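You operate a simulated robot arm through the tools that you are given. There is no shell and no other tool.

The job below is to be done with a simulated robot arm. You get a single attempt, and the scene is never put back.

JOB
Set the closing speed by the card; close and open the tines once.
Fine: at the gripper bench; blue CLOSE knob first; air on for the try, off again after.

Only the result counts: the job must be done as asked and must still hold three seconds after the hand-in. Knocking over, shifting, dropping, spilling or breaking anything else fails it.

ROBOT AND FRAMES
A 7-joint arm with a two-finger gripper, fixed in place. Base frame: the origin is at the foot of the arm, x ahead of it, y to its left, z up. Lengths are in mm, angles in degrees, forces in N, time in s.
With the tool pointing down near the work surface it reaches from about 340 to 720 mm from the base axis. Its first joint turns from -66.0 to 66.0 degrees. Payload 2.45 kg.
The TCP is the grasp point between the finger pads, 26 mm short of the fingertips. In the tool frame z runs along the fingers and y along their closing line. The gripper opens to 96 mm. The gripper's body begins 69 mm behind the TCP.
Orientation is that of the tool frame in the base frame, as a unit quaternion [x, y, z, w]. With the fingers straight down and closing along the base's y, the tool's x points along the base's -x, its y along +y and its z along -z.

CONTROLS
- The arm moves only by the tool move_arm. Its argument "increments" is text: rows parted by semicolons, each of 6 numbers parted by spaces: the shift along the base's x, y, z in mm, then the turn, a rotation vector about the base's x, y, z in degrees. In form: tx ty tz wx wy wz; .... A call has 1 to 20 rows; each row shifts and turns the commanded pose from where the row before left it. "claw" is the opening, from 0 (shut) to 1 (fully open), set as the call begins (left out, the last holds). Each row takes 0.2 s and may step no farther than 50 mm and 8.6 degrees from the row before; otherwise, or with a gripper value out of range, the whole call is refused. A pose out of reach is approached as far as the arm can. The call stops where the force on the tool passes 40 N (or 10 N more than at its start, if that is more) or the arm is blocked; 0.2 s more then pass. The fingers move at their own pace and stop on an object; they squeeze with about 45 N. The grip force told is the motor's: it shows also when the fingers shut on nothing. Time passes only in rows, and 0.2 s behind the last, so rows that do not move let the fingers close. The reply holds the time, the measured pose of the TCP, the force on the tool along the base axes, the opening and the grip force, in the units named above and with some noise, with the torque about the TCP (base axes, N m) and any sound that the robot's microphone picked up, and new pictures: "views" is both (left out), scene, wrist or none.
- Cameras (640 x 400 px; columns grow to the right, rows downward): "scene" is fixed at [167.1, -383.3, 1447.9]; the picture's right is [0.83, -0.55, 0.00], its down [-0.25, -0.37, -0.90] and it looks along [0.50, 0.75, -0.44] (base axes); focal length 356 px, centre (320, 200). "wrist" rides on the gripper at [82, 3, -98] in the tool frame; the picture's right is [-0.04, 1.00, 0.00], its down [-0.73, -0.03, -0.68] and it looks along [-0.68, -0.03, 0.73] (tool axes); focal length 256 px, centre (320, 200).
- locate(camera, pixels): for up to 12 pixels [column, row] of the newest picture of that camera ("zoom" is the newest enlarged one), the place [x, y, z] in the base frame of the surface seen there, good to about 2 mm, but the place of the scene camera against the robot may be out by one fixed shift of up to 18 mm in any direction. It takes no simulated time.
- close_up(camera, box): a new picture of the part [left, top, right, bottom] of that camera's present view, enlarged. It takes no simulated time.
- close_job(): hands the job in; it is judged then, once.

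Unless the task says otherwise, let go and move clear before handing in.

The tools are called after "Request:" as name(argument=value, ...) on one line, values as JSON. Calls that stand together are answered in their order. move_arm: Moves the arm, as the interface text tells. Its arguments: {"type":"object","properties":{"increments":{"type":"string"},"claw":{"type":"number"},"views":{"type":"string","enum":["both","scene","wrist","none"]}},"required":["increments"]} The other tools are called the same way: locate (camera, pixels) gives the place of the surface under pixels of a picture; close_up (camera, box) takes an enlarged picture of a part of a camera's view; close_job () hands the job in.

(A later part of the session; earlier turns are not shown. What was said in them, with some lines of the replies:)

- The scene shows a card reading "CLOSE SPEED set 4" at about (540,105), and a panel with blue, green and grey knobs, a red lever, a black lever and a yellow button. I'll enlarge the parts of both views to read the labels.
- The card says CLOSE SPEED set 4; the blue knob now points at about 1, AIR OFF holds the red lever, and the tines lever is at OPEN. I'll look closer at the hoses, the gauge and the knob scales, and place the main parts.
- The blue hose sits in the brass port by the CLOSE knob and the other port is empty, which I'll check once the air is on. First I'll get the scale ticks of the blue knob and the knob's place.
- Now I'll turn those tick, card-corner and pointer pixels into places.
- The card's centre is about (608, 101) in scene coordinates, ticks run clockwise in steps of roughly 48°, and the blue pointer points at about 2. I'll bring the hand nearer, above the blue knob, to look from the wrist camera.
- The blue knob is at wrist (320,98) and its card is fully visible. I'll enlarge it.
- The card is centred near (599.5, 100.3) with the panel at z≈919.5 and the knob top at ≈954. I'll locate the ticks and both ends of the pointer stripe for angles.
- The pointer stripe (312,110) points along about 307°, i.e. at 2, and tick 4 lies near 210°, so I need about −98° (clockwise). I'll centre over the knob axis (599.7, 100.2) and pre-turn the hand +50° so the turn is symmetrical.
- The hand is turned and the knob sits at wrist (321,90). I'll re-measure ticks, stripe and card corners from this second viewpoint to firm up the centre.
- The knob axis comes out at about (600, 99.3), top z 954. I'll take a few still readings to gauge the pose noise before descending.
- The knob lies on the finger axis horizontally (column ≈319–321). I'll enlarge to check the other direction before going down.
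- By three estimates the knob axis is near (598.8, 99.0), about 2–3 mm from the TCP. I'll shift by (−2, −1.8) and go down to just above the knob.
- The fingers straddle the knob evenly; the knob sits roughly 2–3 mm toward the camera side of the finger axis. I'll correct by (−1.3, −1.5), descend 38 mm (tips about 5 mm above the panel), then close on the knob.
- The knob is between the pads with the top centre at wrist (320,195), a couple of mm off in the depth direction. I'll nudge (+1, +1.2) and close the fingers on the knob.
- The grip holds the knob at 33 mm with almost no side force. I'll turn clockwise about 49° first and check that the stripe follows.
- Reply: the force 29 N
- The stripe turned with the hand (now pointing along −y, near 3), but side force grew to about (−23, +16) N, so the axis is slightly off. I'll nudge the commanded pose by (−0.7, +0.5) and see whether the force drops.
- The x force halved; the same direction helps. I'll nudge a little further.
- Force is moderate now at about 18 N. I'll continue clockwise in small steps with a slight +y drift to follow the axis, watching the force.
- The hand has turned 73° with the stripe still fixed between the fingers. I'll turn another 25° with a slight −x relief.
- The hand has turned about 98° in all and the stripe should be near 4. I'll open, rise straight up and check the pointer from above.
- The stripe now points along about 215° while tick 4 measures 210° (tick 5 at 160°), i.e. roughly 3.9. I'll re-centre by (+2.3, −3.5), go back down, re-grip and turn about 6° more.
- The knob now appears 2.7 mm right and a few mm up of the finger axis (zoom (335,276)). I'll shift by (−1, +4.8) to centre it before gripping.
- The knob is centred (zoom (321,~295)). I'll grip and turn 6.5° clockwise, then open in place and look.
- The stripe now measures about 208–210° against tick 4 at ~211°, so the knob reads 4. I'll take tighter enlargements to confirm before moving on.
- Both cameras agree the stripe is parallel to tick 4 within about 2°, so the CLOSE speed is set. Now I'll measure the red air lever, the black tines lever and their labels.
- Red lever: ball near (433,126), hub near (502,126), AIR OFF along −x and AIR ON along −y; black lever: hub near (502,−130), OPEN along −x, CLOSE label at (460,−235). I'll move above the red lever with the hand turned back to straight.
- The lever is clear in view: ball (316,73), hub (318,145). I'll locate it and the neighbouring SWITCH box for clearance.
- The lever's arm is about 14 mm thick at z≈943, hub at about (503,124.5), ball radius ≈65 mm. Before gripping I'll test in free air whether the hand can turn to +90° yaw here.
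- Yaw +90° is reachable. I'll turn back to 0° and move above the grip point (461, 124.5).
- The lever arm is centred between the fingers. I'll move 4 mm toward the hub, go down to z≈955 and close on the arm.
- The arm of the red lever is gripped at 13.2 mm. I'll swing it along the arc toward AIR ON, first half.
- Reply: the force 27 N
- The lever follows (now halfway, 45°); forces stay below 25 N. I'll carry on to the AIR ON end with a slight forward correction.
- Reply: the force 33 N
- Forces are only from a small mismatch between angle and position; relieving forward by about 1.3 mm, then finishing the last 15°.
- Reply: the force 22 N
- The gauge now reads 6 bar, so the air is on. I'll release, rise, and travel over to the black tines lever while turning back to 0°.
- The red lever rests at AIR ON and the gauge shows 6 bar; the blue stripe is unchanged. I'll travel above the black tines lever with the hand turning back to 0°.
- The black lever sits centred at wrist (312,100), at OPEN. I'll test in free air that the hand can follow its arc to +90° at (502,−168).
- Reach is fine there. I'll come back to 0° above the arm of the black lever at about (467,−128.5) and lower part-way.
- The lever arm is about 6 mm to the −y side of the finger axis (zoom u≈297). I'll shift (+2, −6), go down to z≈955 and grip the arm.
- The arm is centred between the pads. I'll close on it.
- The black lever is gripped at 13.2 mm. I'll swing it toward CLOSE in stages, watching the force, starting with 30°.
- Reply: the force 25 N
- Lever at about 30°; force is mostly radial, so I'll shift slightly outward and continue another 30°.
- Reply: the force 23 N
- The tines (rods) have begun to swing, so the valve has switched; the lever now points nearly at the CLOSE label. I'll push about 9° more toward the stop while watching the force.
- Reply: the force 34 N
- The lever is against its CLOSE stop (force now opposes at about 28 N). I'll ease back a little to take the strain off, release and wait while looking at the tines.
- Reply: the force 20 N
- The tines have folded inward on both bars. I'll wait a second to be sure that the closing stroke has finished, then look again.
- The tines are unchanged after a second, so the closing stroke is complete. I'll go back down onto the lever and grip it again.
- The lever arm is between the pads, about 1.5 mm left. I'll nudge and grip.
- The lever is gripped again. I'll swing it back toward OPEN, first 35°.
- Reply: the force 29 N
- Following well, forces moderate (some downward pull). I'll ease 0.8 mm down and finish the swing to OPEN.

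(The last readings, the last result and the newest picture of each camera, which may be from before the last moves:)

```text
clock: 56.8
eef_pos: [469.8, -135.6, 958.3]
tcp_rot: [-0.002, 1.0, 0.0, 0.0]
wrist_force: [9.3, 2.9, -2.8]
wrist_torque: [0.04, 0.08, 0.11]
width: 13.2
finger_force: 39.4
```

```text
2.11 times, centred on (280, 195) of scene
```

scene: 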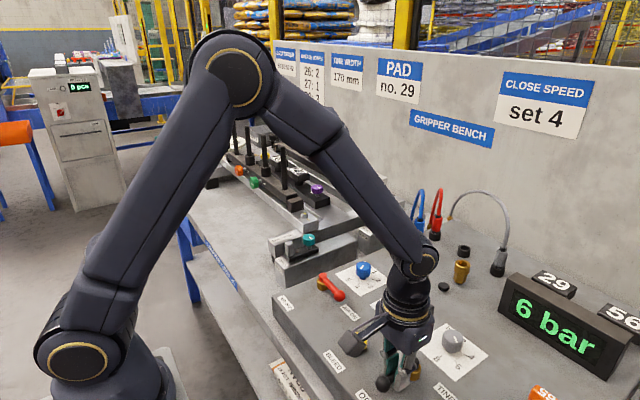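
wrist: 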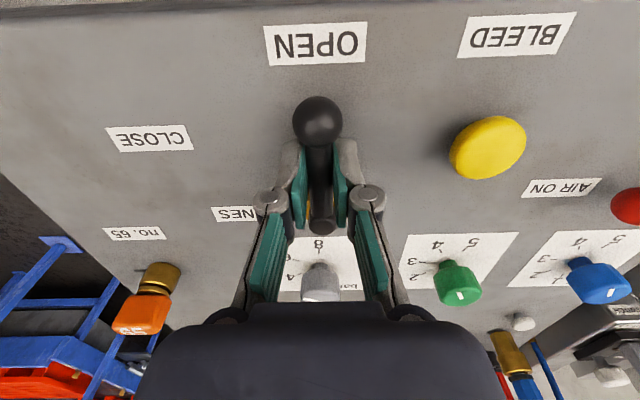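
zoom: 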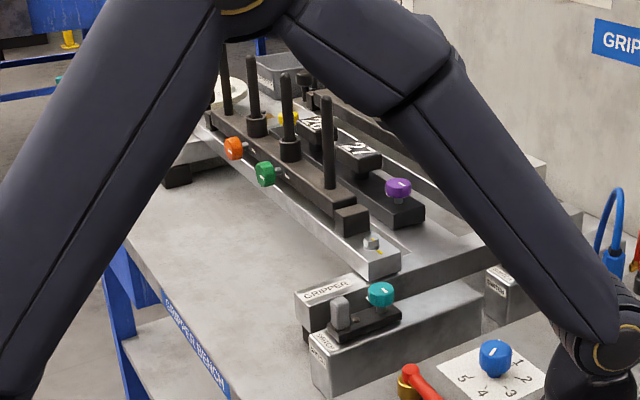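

The tines are upright (open) again and the lever points at OPEN. I'll press it lightly to its stop, then release and rise to check.

Request:
move_arm(increments="0 1.2 0 0 0 -2; 0 0 0 0 0 0", views="none")

Request:
move_arm(increments="0 0 0 0 0 0; 0 0 0 0 0 0; 0 0 10 0 0 0; 0 0 30 0 0 0; 0 0 40 0 0 0; 0 0 30 0 0 0; 0 0 0 0 0 0", claw=0.5, views="both")

Request:
close_up(camera="scene", box=[140, 100, 420, 290])

Request:
close_up(camera="wrist", box=[200, 20, 420, 200])

```text
clock: 57.4
eef_pos: [469.1, -135.2, 958.1]
tcp_rot: [0.016, 1.0, 0.0, 0.001]
wrist_force: [10.1, 1.8, 3.9]
wrist_torque: [0.01, 0.5, 1.04]
width: 13.9
finger_force: 39.9
```

```text
clock: 59.0
eef_pos: [467.1, -134.6, 1068.0]
tcp_rot: [0.016, 1.0, 0.0, 0.0]
wrist_force: [0.8, 0.2, 0.1]
wrist_torque: [0.01, -0.02, 0.02]
width: 47.8
finger_force: 0.0
```

scene: 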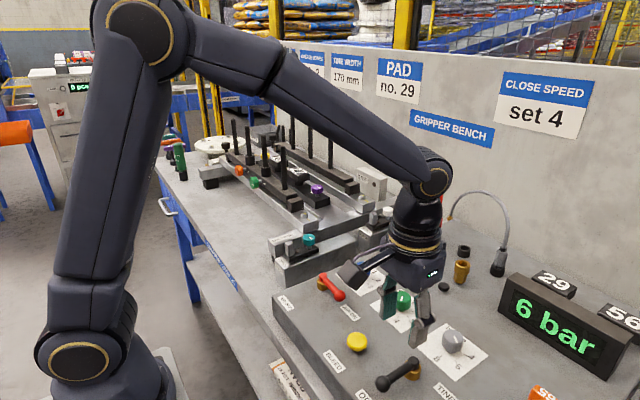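
wrist: 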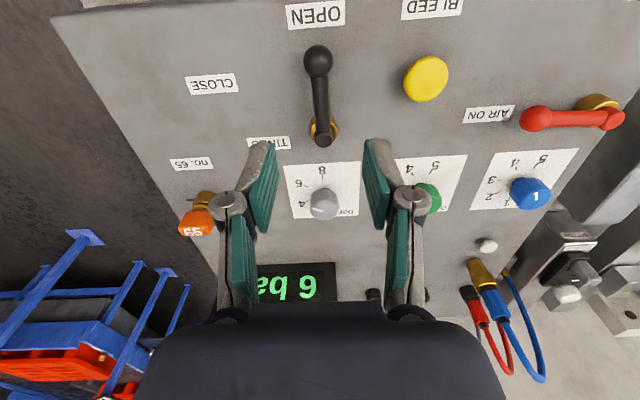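

```text
2.11 times, centred on (280, 195) of scene
```

zoom: 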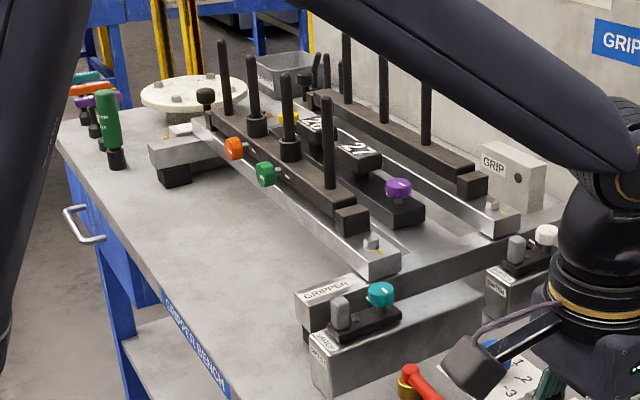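

```text
2.22 times, centred on (310, 110) of wrist
```

zoom: 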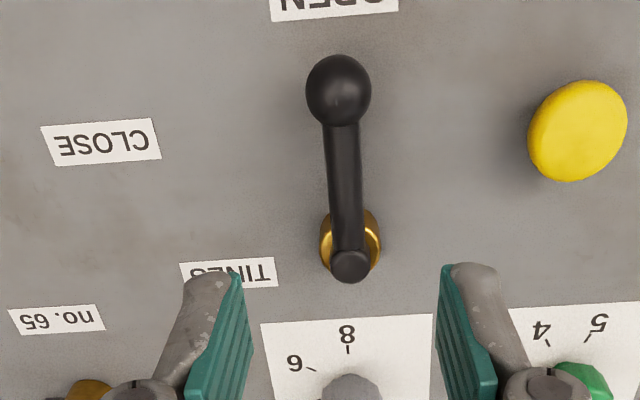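

The tines stand open as at the start and the lever is at OPEN. Now I'll go back to the red lever with the hand turned to +90° to switch the air off.

Request:
move_arm(increments="3.3 18.2 0 0 0 7.65; 3.3 18.2 0 0 0 7.65; 3.3 18.2 0 0 0 7.65; 3.3 18.2 0 0 0 7.65; 3.3 18.2 0 0 0 7.65; 3.3 18.2 0 0 0 7.65; 3.3 18.2 0 0 0 7.65; 3.3 18.2 0 0 0 7.65; 3.3 18.2 0 0 0 7.65; 3.3 18.2 0 0 0 7.65; 3.3 18.2 0 0 0 7.65; 3.3 18.2 0 0 0 7.65; 0 0 0 0 0 0", claw=0.5, views="none")

Request:
move_arm(increments="0 0 -30 0 0 0; 0 0 -30 0 0 0; 0 0 0 0 0 0", views="wrist")

Request:
close_up(camera="wrist", box=[240, 60, 400, 210])

```text
clock: 61.8
eef_pos: [507.8, 83.2, 1067.8]
tcp_rot: [-0.707, 0.707, 0.0, 0.0]
wrist_force: [0.6, 0.1, 0.7]
wrist_torque: [0.0, 0.02, 0.03]
width: 48.2
finger_force: 0.0
```

```text
clock: 62.6
eef_pos: [510.6, 84.1, 1007.1]
tcp_rot: [-0.707, 0.707, -0.001, 0.0]
wrist_force: [-0.7, -0.1, 0.2]
wrist_torque: [0.0, 0.01, -0.01]
width: 47.7
finger_force: 0.1
```

wrist: 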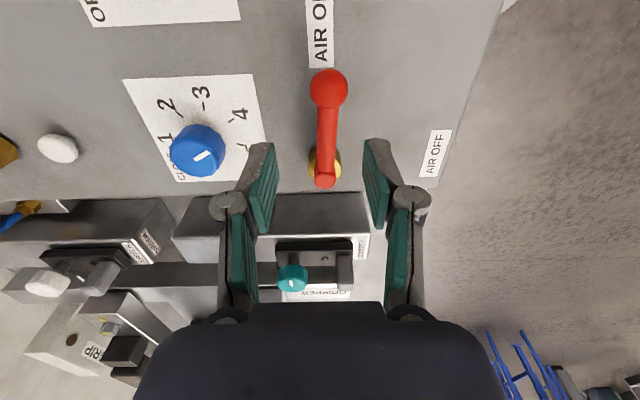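

```text
2.67 times, centred on (320, 135) of wrist
```

zoom: 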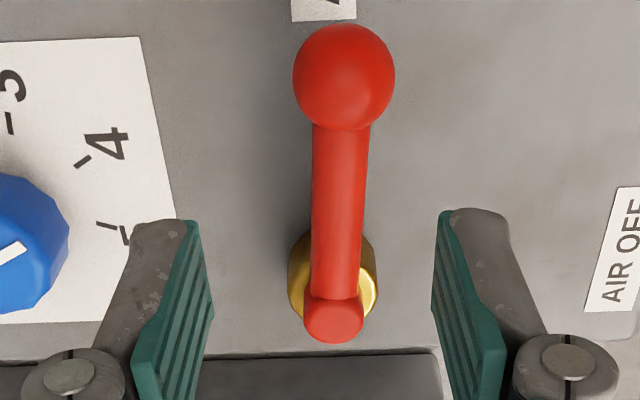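

The lever lies about 5 mm to the −x side and is turned some 6° less than the hand. I'll correct (−4.7 mm in x, −5° yaw), descend and check.

Request:
move_arm(increments="-4.7 0 -15 0 0 -5; 0 0 -15 0 0 0; 0 0 -13 0 0 0; 0 0 -8 0 0 0; 0 0 0 0 0 0", views="wrist")

Request:
close_up(camera="wrist", box=[240, 80, 400, 230])

```text
clock: 63.8
eef_pos: [504.8, 83.4, 955.5]
tcp_rot: [-0.676, 0.737, 0.0, 0.001]
wrist_force: [-1.0, 0.1, -1.0]
wrist_torque: [0.0, 0.01, 0.01]
width: 48.0
finger_force: 0.0
```

wrist: 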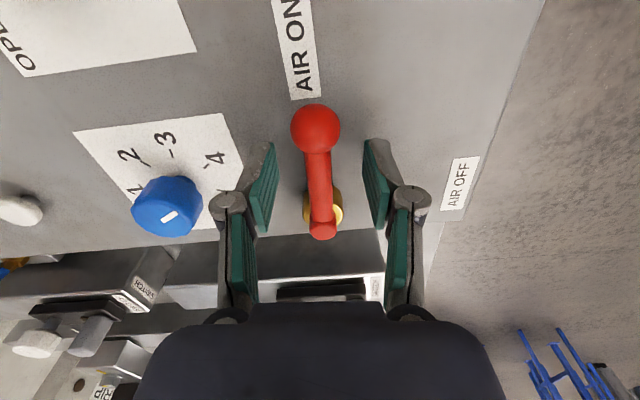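

```text
2.67 times, centred on (320, 155) of wrist
```

zoom: 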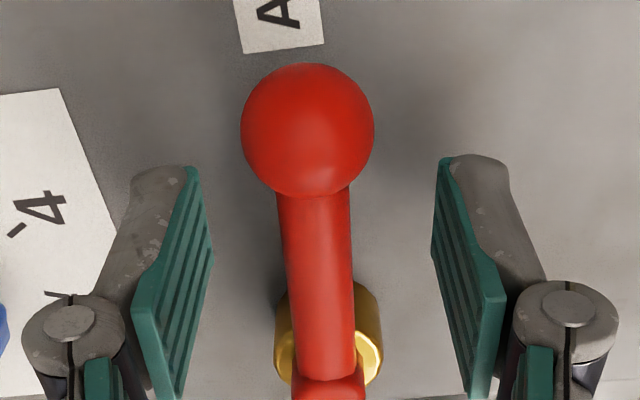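

The arm is centred between the pads. I'll move 1.5 mm toward the hub and grip.

Request:
move_arm(increments="0 1.5 0 0 0 0; 0 0 0 0 0 0", views="none")

Request:
move_arm(increments="0 0 0 0 0 0; 0 0 0 0 0 0; 0 0 0 0 0 0", claw=0.0, views="none")

```text
clock: 64.4
eef_pos: [503.2, 85.1, 957.2]
tcp_rot: [-0.676, 0.737, 0.0, -0.001]
wrist_force: [0.2, 0.7, -0.1]
wrist_torque: [0.01, -0.03, -0.01]
width: 48.1
finger_force: 0.2
```

```text
clock: 65.2
eef_pos: [505.2, 84.3, 957.1]
tcp_rot: [-0.675, 0.738, 0.0, 0.0]
wrist_force: [0.8, -0.4, -1.9]
wrist_torque: [0.04, -0.02, -0.02]
width: 13.0
finger_force: 33.8
```

Gripped with hardly any side force. I'll swing the red lever back toward AIR OFF, first half.

Request:
move_arm(increments="-4.99 0.7 0 0 0 -7.1; -4.9 1.33 0 0 0 -7.1; -4.7 1.93 0 0 0 -7.1; -4.39 2.48 0 0 0 -7.1; -4.05 3.0 0 0 0 -7.1; -3.67 3.5 0 0 0 -7.1; 0 0 0 0 0 0", views="none")

```text
clock: 66.8
eef_pos: [478.3, 97.6, 956.6]
tcp_rot: [-0.36, 0.933, 0.0, 0.001]
wrist_force: [7.3, -8.3, 23.2]
wrist_torque: [-0.07, -0.13, -0.45]
width: 13.3
finger_force: 39.7
```

Forces are small; I'll finish the swing to AIR OFF.

Request:
move_arm(increments="-3.0 3.7 0.5 0 0 -7.1; -2.67 4.2 0 0 0 -7.1; -2.13 4.5 0 0 0 -7.1; -1.55 4.8 0 0 0 -7.1; -0.94 4.95 0 0 0 -7.1; -0.31 5.0 0 0 0 -7.1; 0 0 0 0 0 0", views="both")

```text
clock: 68.4
eef_pos: [466.9, 124.4, 956.3]
tcp_rot: [0.002, 1.0, 0.0, 0.001]
wrist_force: [22.3, -14.1, -12.3]
wrist_torque: [-0.18, -0.45, 0.26]
width: 12.8
finger_force: 39.5
```

scene: 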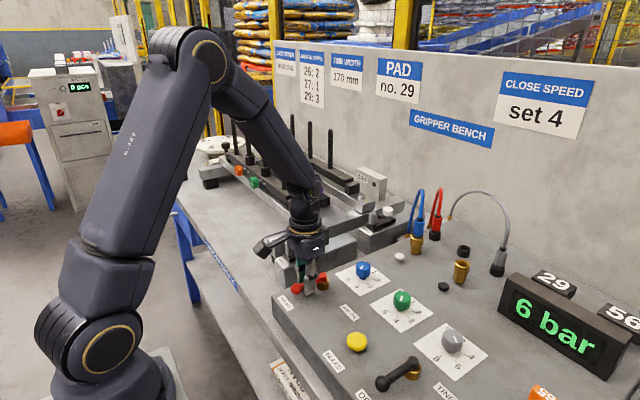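
wrist: 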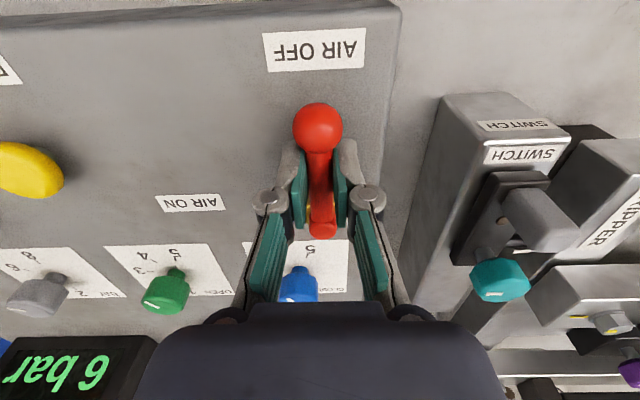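

The lever is back at AIR OFF, but the gauge still reads 6 bar. I'll release, rise and watch whether the pressure falls.

Request:
move_arm(increments="0 0.8 0 0 0 -1.5; 0 0 0 0 0 0", views="none")

Request:
move_arm(increments="0 0 0 0 0 0; 0 0 0 0 0 0; 0 0 10 0 0 0; 0 0 30 0 0 0; 0 0 40 0 0 0; 0 0 30 0 0 0; 0 0 0 0 0 0", claw=0.5, views="both")

Request:
close_up(camera="wrist", box=[200, 20, 420, 200])

Request:
close_up(camera="scene", box=[260, 240, 420, 350])

```text
clock: 69.0
eef_pos: [465.6, 125.1, 956.0]
tcp_rot: [0.015, 1.0, -0.001, -0.001]
wrist_force: [17.0, -18.8, -16.5]
wrist_torque: [-0.21, -0.68, 0.97]
width: 13.5
finger_force: 39.2
```

```text
clock: 70.6
eef_pos: [467.0, 128.2, 1070.1]
tcp_rot: [0.015, 1.0, 0.0, 0.0]
wrist_force: [0.5, 0.2, 0.1]
wrist_torque: [0.0, -0.02, -0.02]
width: 48.1
finger_force: 0.1
```

scene: 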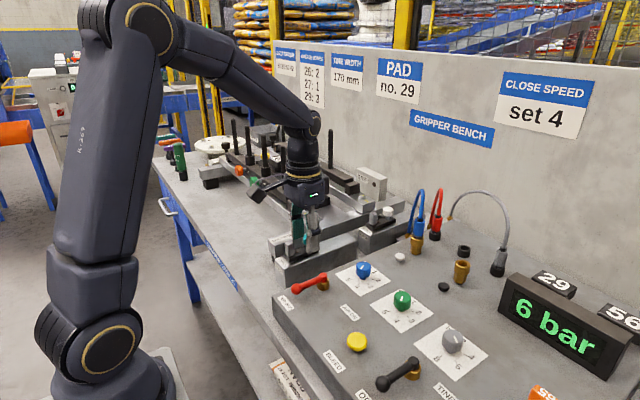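
wrist: 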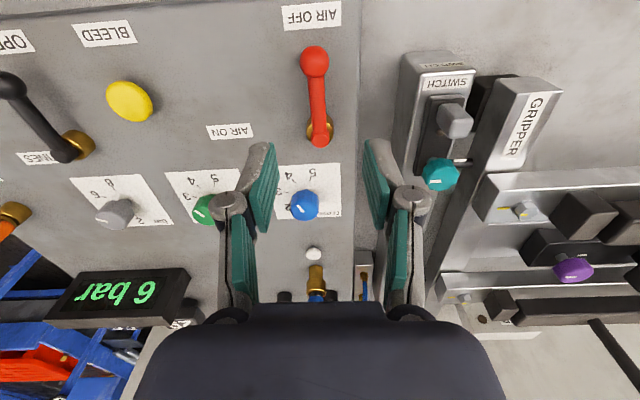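

```text
2.22 times, centred on (310, 110) of wrist
```

zoom: 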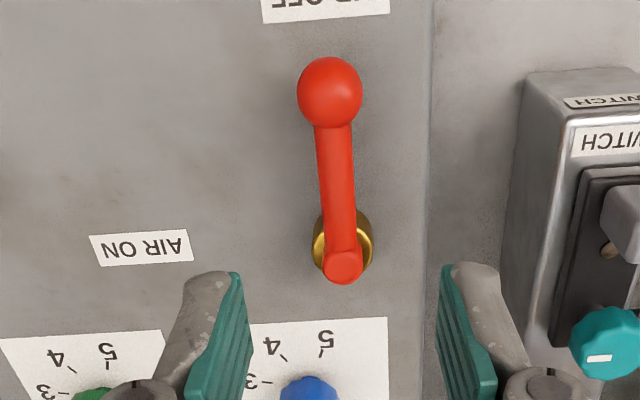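

```text
3.64 times, centred on (340, 295) of scene
```

zoom: 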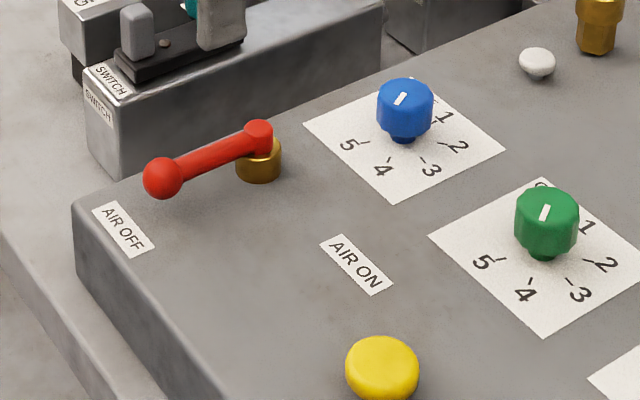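

The red lever is exactly where it began (scene (297,289)), while the gauge still shows 6 bar. I'll wait two seconds to see whether it drops by itself.

Request:
move_arm(increments="0 0 0 0 0 0; 0 0 0 0 0 0; 0 0 0 0 0 0; 0 0 0 0 0 0; 0 0 0 0 0 0; 0 0 0 0 0 0; 0 0 0 0 0 0; 0 0 0 0 0 0; 0 0 0 0 0 0; 0 0 0 0 0 0", views="scene")

Request:
close_up(camera="scene", box=[480, 260, 640, 390])

Request:
close_up(camera="scene", box=[345, 255, 385, 290])

```text
clock: 72.8
eef_pos: [466.9, 128.7, 1069.2]
tcp_rot: [0.015, 1.0, 0.001, 0.0]
wrist_force: [0.0, 0.0, -0.3]
wrist_torque: [-0.01, -0.01, 0.0]
width: 48.0
finger_force: 0.1
```

scene: 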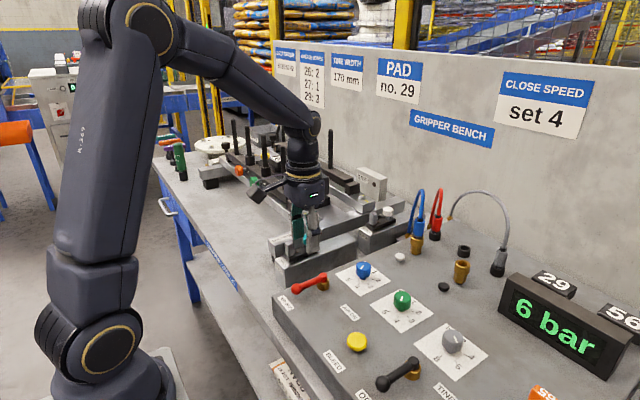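

```text
3.08 times, centred on (560, 325) of scene
```

zoom: 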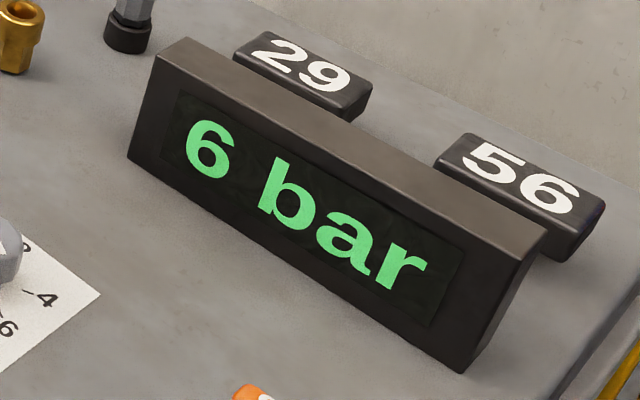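

```text
11.43 times, centred on (365, 272) of scene
```

zoom: 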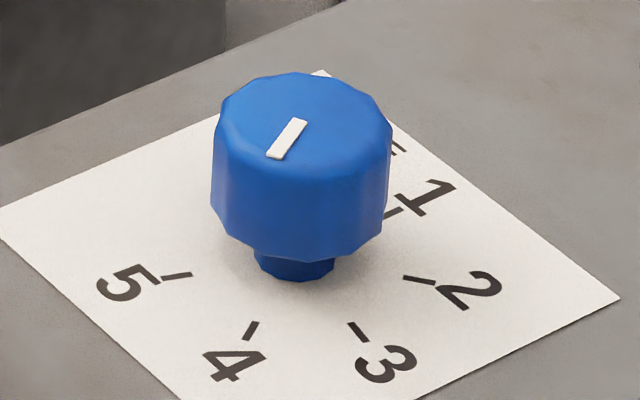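

The pressure stays trapped at 6 bar though the valve is off; it read 0 bar at the start, so to leave the air truly off I'll vent it with the BLEED button. I'll move over the yellow button with the fingers closed.

Request:
move_arm(increments="-1 -34 0 0 0 0.4; -1 -34 0 0 0 0.4; -1 -34 -10 0 0 0.4; 0 -34 -20 0 0 0.5; 0 -33 -20 0 0 0; 0 0 0 0 0 0; 0 0 0 0 0 0", claw=0.0, views="both")

Request:
close_up(camera="wrist", box=[240, 60, 400, 210])

Request:
locate(camera="wrist", pixels=[[318, 125], [305, 125], [331, 125], [318, 112], [318, 138]])

```text
clock: 74.4
eef_pos: [461.7, -43.1, 1015.2]
tcp_rot: [0.0, 1.0, 0.0, 0.0]
wrist_force: [-0.1, 0.4, 0.2]
wrist_torque: [0.01, 0.05, 0.02]
width: 0.0
finger_force: 28.5
```

scene: 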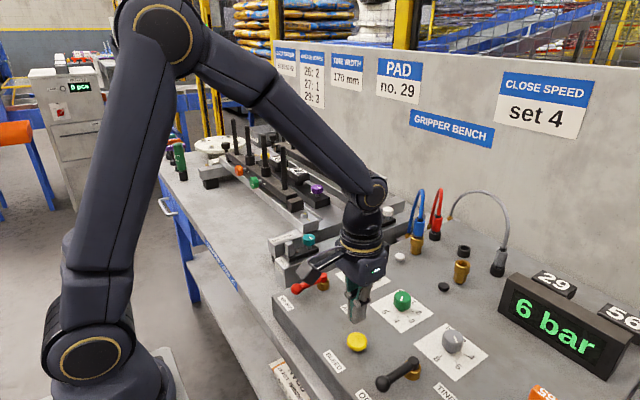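
wrist: 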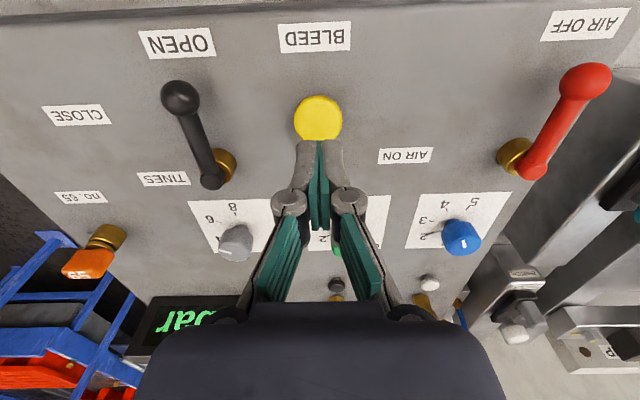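

```text
2.67 times, centred on (320, 135) of wrist
```

zoom: 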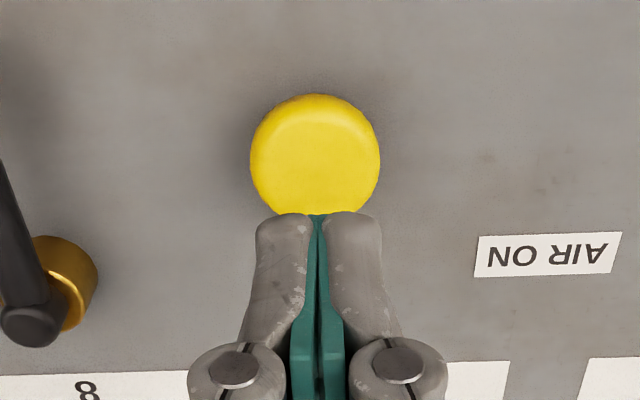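

```text
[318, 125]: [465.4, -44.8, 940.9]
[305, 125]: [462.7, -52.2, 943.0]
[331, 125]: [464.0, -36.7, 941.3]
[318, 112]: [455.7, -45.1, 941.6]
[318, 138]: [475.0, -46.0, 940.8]
```

The yellow button's centre is at about (461,−45), top z≈941, right below the closed fingertips (tips now ≈989). I'll shift 1.5 mm and come down to just above it.

Request:
move_arm(increments="0 -1.5 -15 0 0 0; 0 0 -15 0 0 0; 0 0 -12 0 0 0; 0 0 0 0 0 0", views="none")

Request:
move_arm(increments="0 0 -2 0 0 0; 0 0 -2 0 0 0; 0 0 -2 0 0 0; 0 0 -2 0 0 0; 0 0 0 0 0 0", views="scene")

```text
clock: 75.4
eef_pos: [463.4, -44.8, 974.0]
tcp_rot: [0.0, 1.0, 0.0, -0.001]
wrist_force: [-0.1, -0.6, 0.3]
wrist_torque: [0.02, 0.03, 0.03]
width: 0.0
finger_force: 28.0
```

```text
clock: 76.6
eef_pos: [463.4, -45.1, 966.9]
tcp_rot: [0.0, 1.0, 0.0, 0.0]
wrist_force: [0.8, -0.4, 0.4]
wrist_torque: [0.01, 0.02, -0.01]
width: 0.0
finger_force: 28.4
```

scene: 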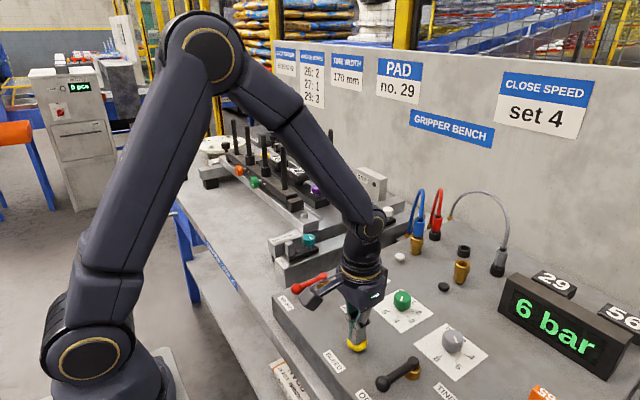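

The tips are just at the button top with no contact force yet. I'll press down in small steps.

Request:
move_arm(increments="0 0 -1.5 0 0 0; 0 0 -1.5 0 0 0; 0 0 -1.5 0 0 0; 0 0 0 0 0 0", views="scene")

```text
clock: 77.6
eef_pos: [464.7, -43.5, 961.7]
tcp_rot: [0.0, 1.0, -0.001, 0.0]
wrist_force: [0.3, 0.3, 1.9]
wrist_torque: [0.01, 0.01, 0.0]
width: 6.3
finger_force: 28.1
```

scene: 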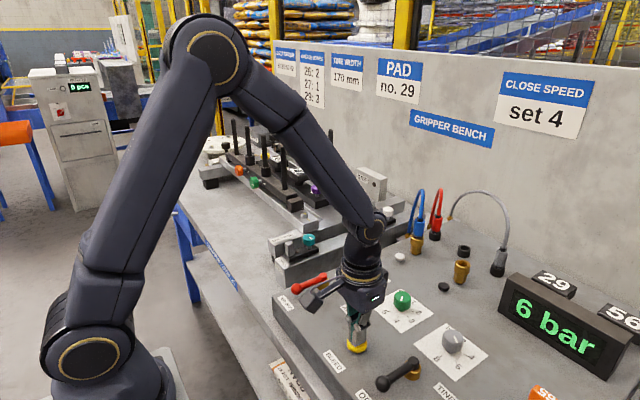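

Contact: light force (2 N) and the fingers have parted 6 mm. I'll look closer before pressing further.

Request:
close_up(camera="scene", box=[320, 290, 400, 370])

Request:
move_arm(increments="0 0 0 0 0 0; 0 0 0 0 0 0; 0 0 0 0 0 0", views="both")

Request:
close_up(camera="wrist", box=[240, 80, 400, 230])

```text
5.00 times, centred on (360, 330) of scene
```

zoom: 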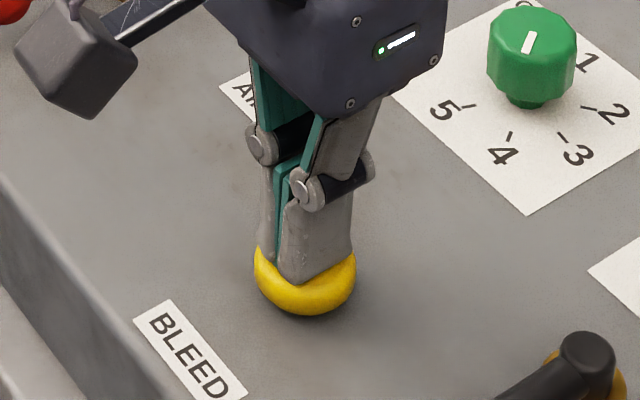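

```text
clock: 78.4
eef_pos: [463.0, -46.1, 963.3]
tcp_rot: [0.001, 1.0, 0.0, 0.0]
wrist_force: [1.3, 0.5, 0.7]
wrist_torque: [0.01, 0.01, -0.01]
width: 6.1
finger_force: 27.9
```

scene: 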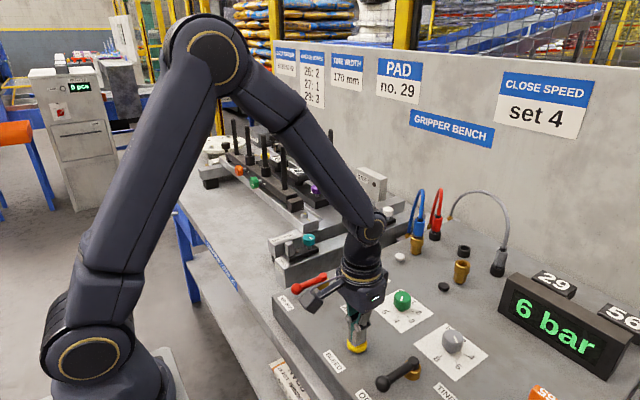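
wrist: 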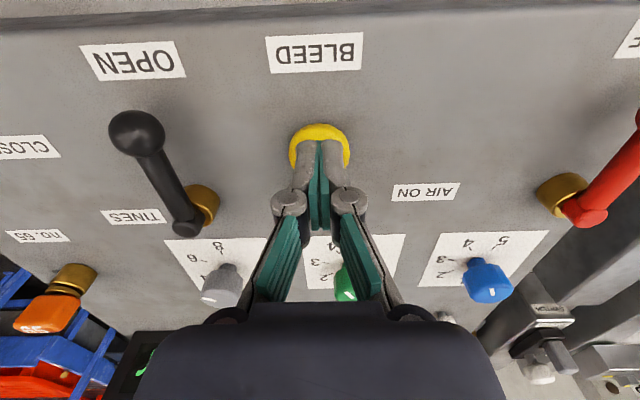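

```text
2.67 times, centred on (320, 155) of wrist
```

zoom: 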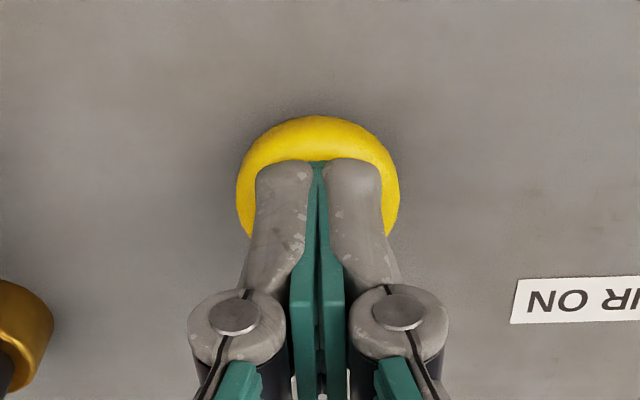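

The fingertips rest on the middle of the button and the gauge is unchanged. I'll press further in small steps.

Request:
move_arm(increments="0 0 -1.5 0 0 0; 0 0 -1.5 0 0 0; 0 0 0 0 0 0", views="scene")

```text
clock: 79.2
eef_pos: [465.0, -44.2, 959.7]
tcp_rot: [0.0, 1.0, 0.0, 0.0]
wrist_force: [-0.4, -1.3, 2.9]
wrist_torque: [-0.02, -0.01, -0.04]
width: 5.9
finger_force: 28.3
```

scene: 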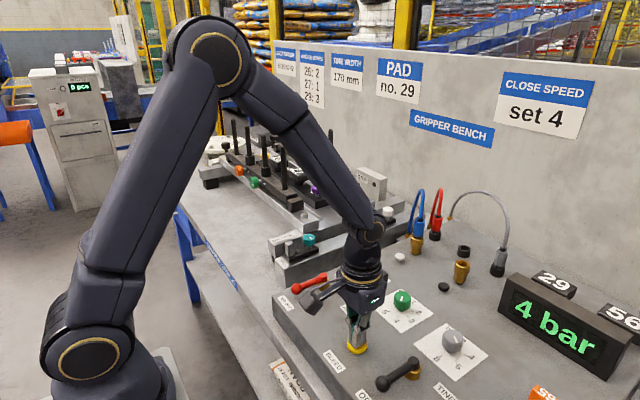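

The gauge is falling (now 4 bar). I'll hold the button here until it reaches 0.

Request:
move_arm(increments="0 0 0 0 0 0; 0 0 0 0 0 0; 0 0 0 0 0 0; 0 0 0 0 0 0; 0 0 0 0 0 0; 0 0 0 0 0 0; 0 0 0 0 0 0; 0 0 0 0 0 0", views="scene")

```text
clock: 81.0
eef_pos: [463.9, -45.0, 959.2]
tcp_rot: [0.0, 1.0, 0.0, 0.0]
wrist_force: [0.8, -0.5, 3.6]
wrist_torque: [-0.04, 0.01, -0.04]
width: 5.8
finger_force: 28.8
```

scene: 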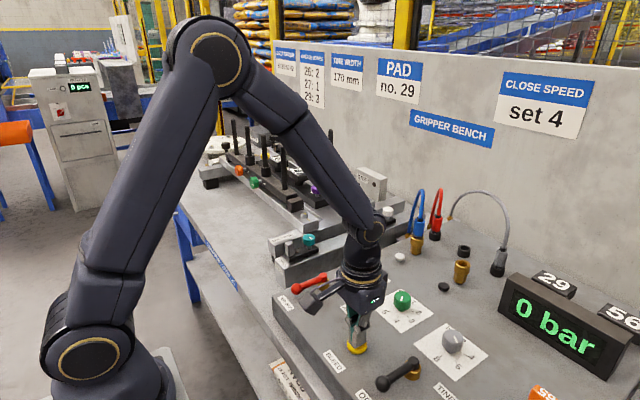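

The gauge reads 0 bar. I'll rise off the button and move clear toward the starting place, then check everything.

Request:
move_arm(increments="0 0 10 0 0 0; 0 0 30 0 0 0; 0 0 40 0 0 0; 0 0 40 0 0 0; -20 20 40 0 0 0; -30 30 40 0 0 0; -30 35 40 0 0 0; -30 40 40 0 0 0; 0 30 0 0 0 0; 0 0 0 0 0 0", views="both")

Request:
close_up(camera="scene", box=[140, 100, 420, 290])

Request:
close_up(camera="scene", box=[260, 230, 500, 400])

Request:
close_up(camera="scene", box=[345, 255, 385, 290])

```text
refused: row 6 steps farther than a row can; nothing moved
```

```text
2.11 times, centred on (280, 195) of scene
```

zoom: 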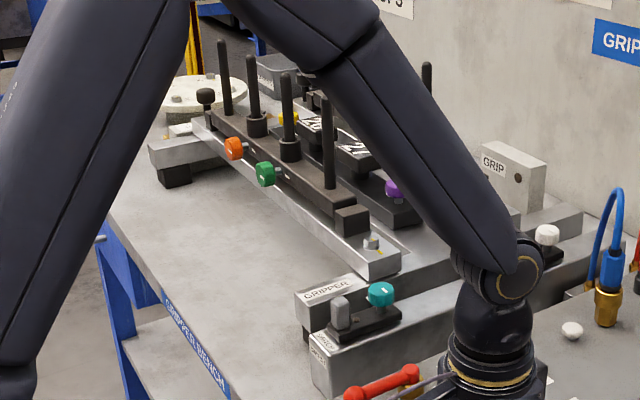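

```text
2.35 times, centred on (380, 315) of scene
```

zoom: 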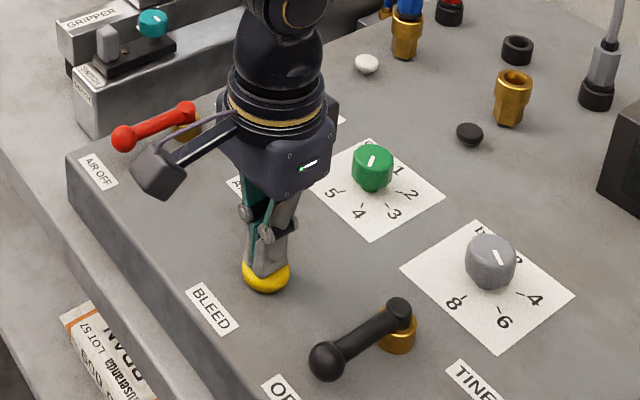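

```text
11.43 times, centred on (365, 272) of scene
```

zoom: 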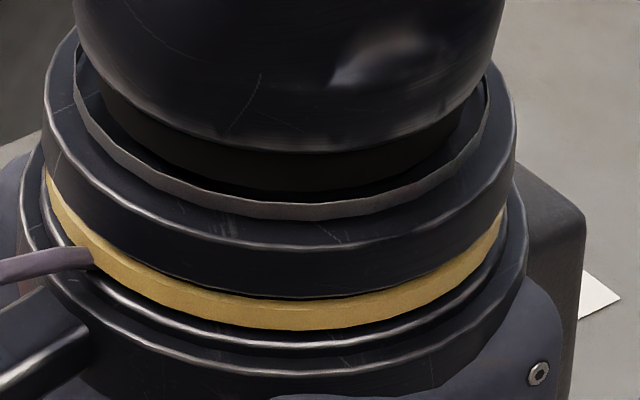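

That move was refused for too large a row; nothing moved, and the tines still stand open at 0 bar. I'll retreat with smaller steps.

Request:
move_arm(increments="0 0 10 0 0 0; 0 0 30 0 0 0; 0 0 40 0 0 0; 0 0 40 0 0 0; 0 0 40 0 0 0; -20 20 30 0 0 0; -25 30 25 0 0 0; -25 30 20 0 0 0; -20 35 20 0 0 0; -20 35 0 0 0 0; -10 20 0 0 0 0; 0 0 0 0 0 0", claw=0.0, views="both")

Request:
close_up(camera="scene", box=[140, 100, 420, 290])

Request:
close_up(camera="scene", box=[260, 230, 500, 400])

Request:
close_up(camera="scene", box=[345, 255, 385, 290])

```text
clock: 83.6
eef_pos: [342.5, 129.1, 1214.5]
tcp_rot: [0.0, 1.0, 0.0, -0.001]
wrist_force: [-0.6, -0.2, 0.5]
wrist_torque: [0.02, 0.04, 0.0]
width: 0.1
finger_force: 28.5
```

scene: 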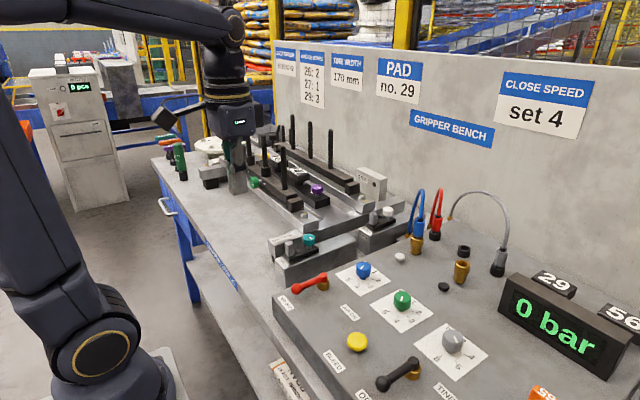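
wrist: 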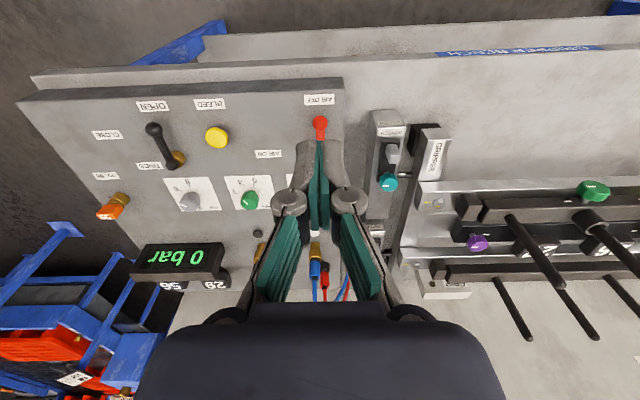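

```text
2.11 times, centred on (280, 195) of scene
```

zoom: 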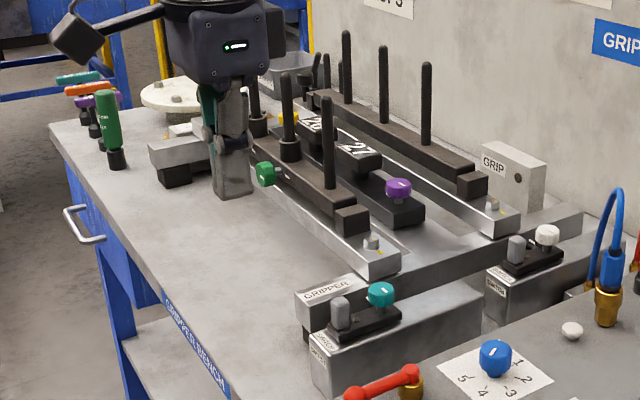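

```text
2.35 times, centred on (380, 315) of scene
```

zoom: 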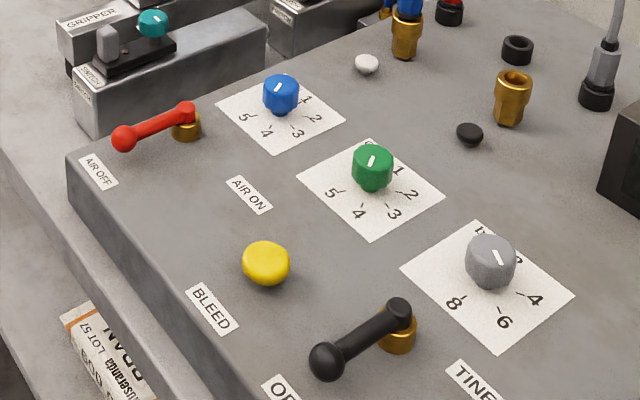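

```text
11.43 times, centred on (365, 272) of scene
```

zoom: 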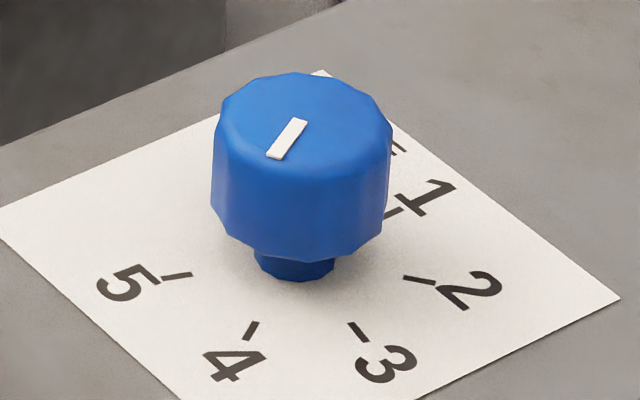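

Last check: the blue stripe points at 4, the red lever is at AIR OFF, the tines lever is at OPEN with the tines upright, and the gauge reads 0 bar. The green and grey knobs and the hoses are as they were, and the hand is clear, so I'll hand the job in.

Request:
close_job()

```text
The job is handed in.
```

The closing speed is set to 4 as the card says, and the tines have been closed and opened once. I have handed the job in and don't have the judging result.

- **Speed:** I turned the blue CLOSE knob from 2 to 4 before touching the air. Its stripe lines up with the 4 mark to within about 2°, measured from both cameras.
- **Try:** With the air on, the gauge read 6 bar. I moved the tines lever to CLOSE and the tines folded in fully. I moved it back to OPEN and they stood up again.
- **Air:** The red lever is back at AIR OFF. That left 6 bar trapped in the line, so I also pressed BLEED, which you didn't ask for. The gauge now reads 0 bar, as at the start.

The other knobs and the hoses look as they did at the start, and the arm is clear of the bench.
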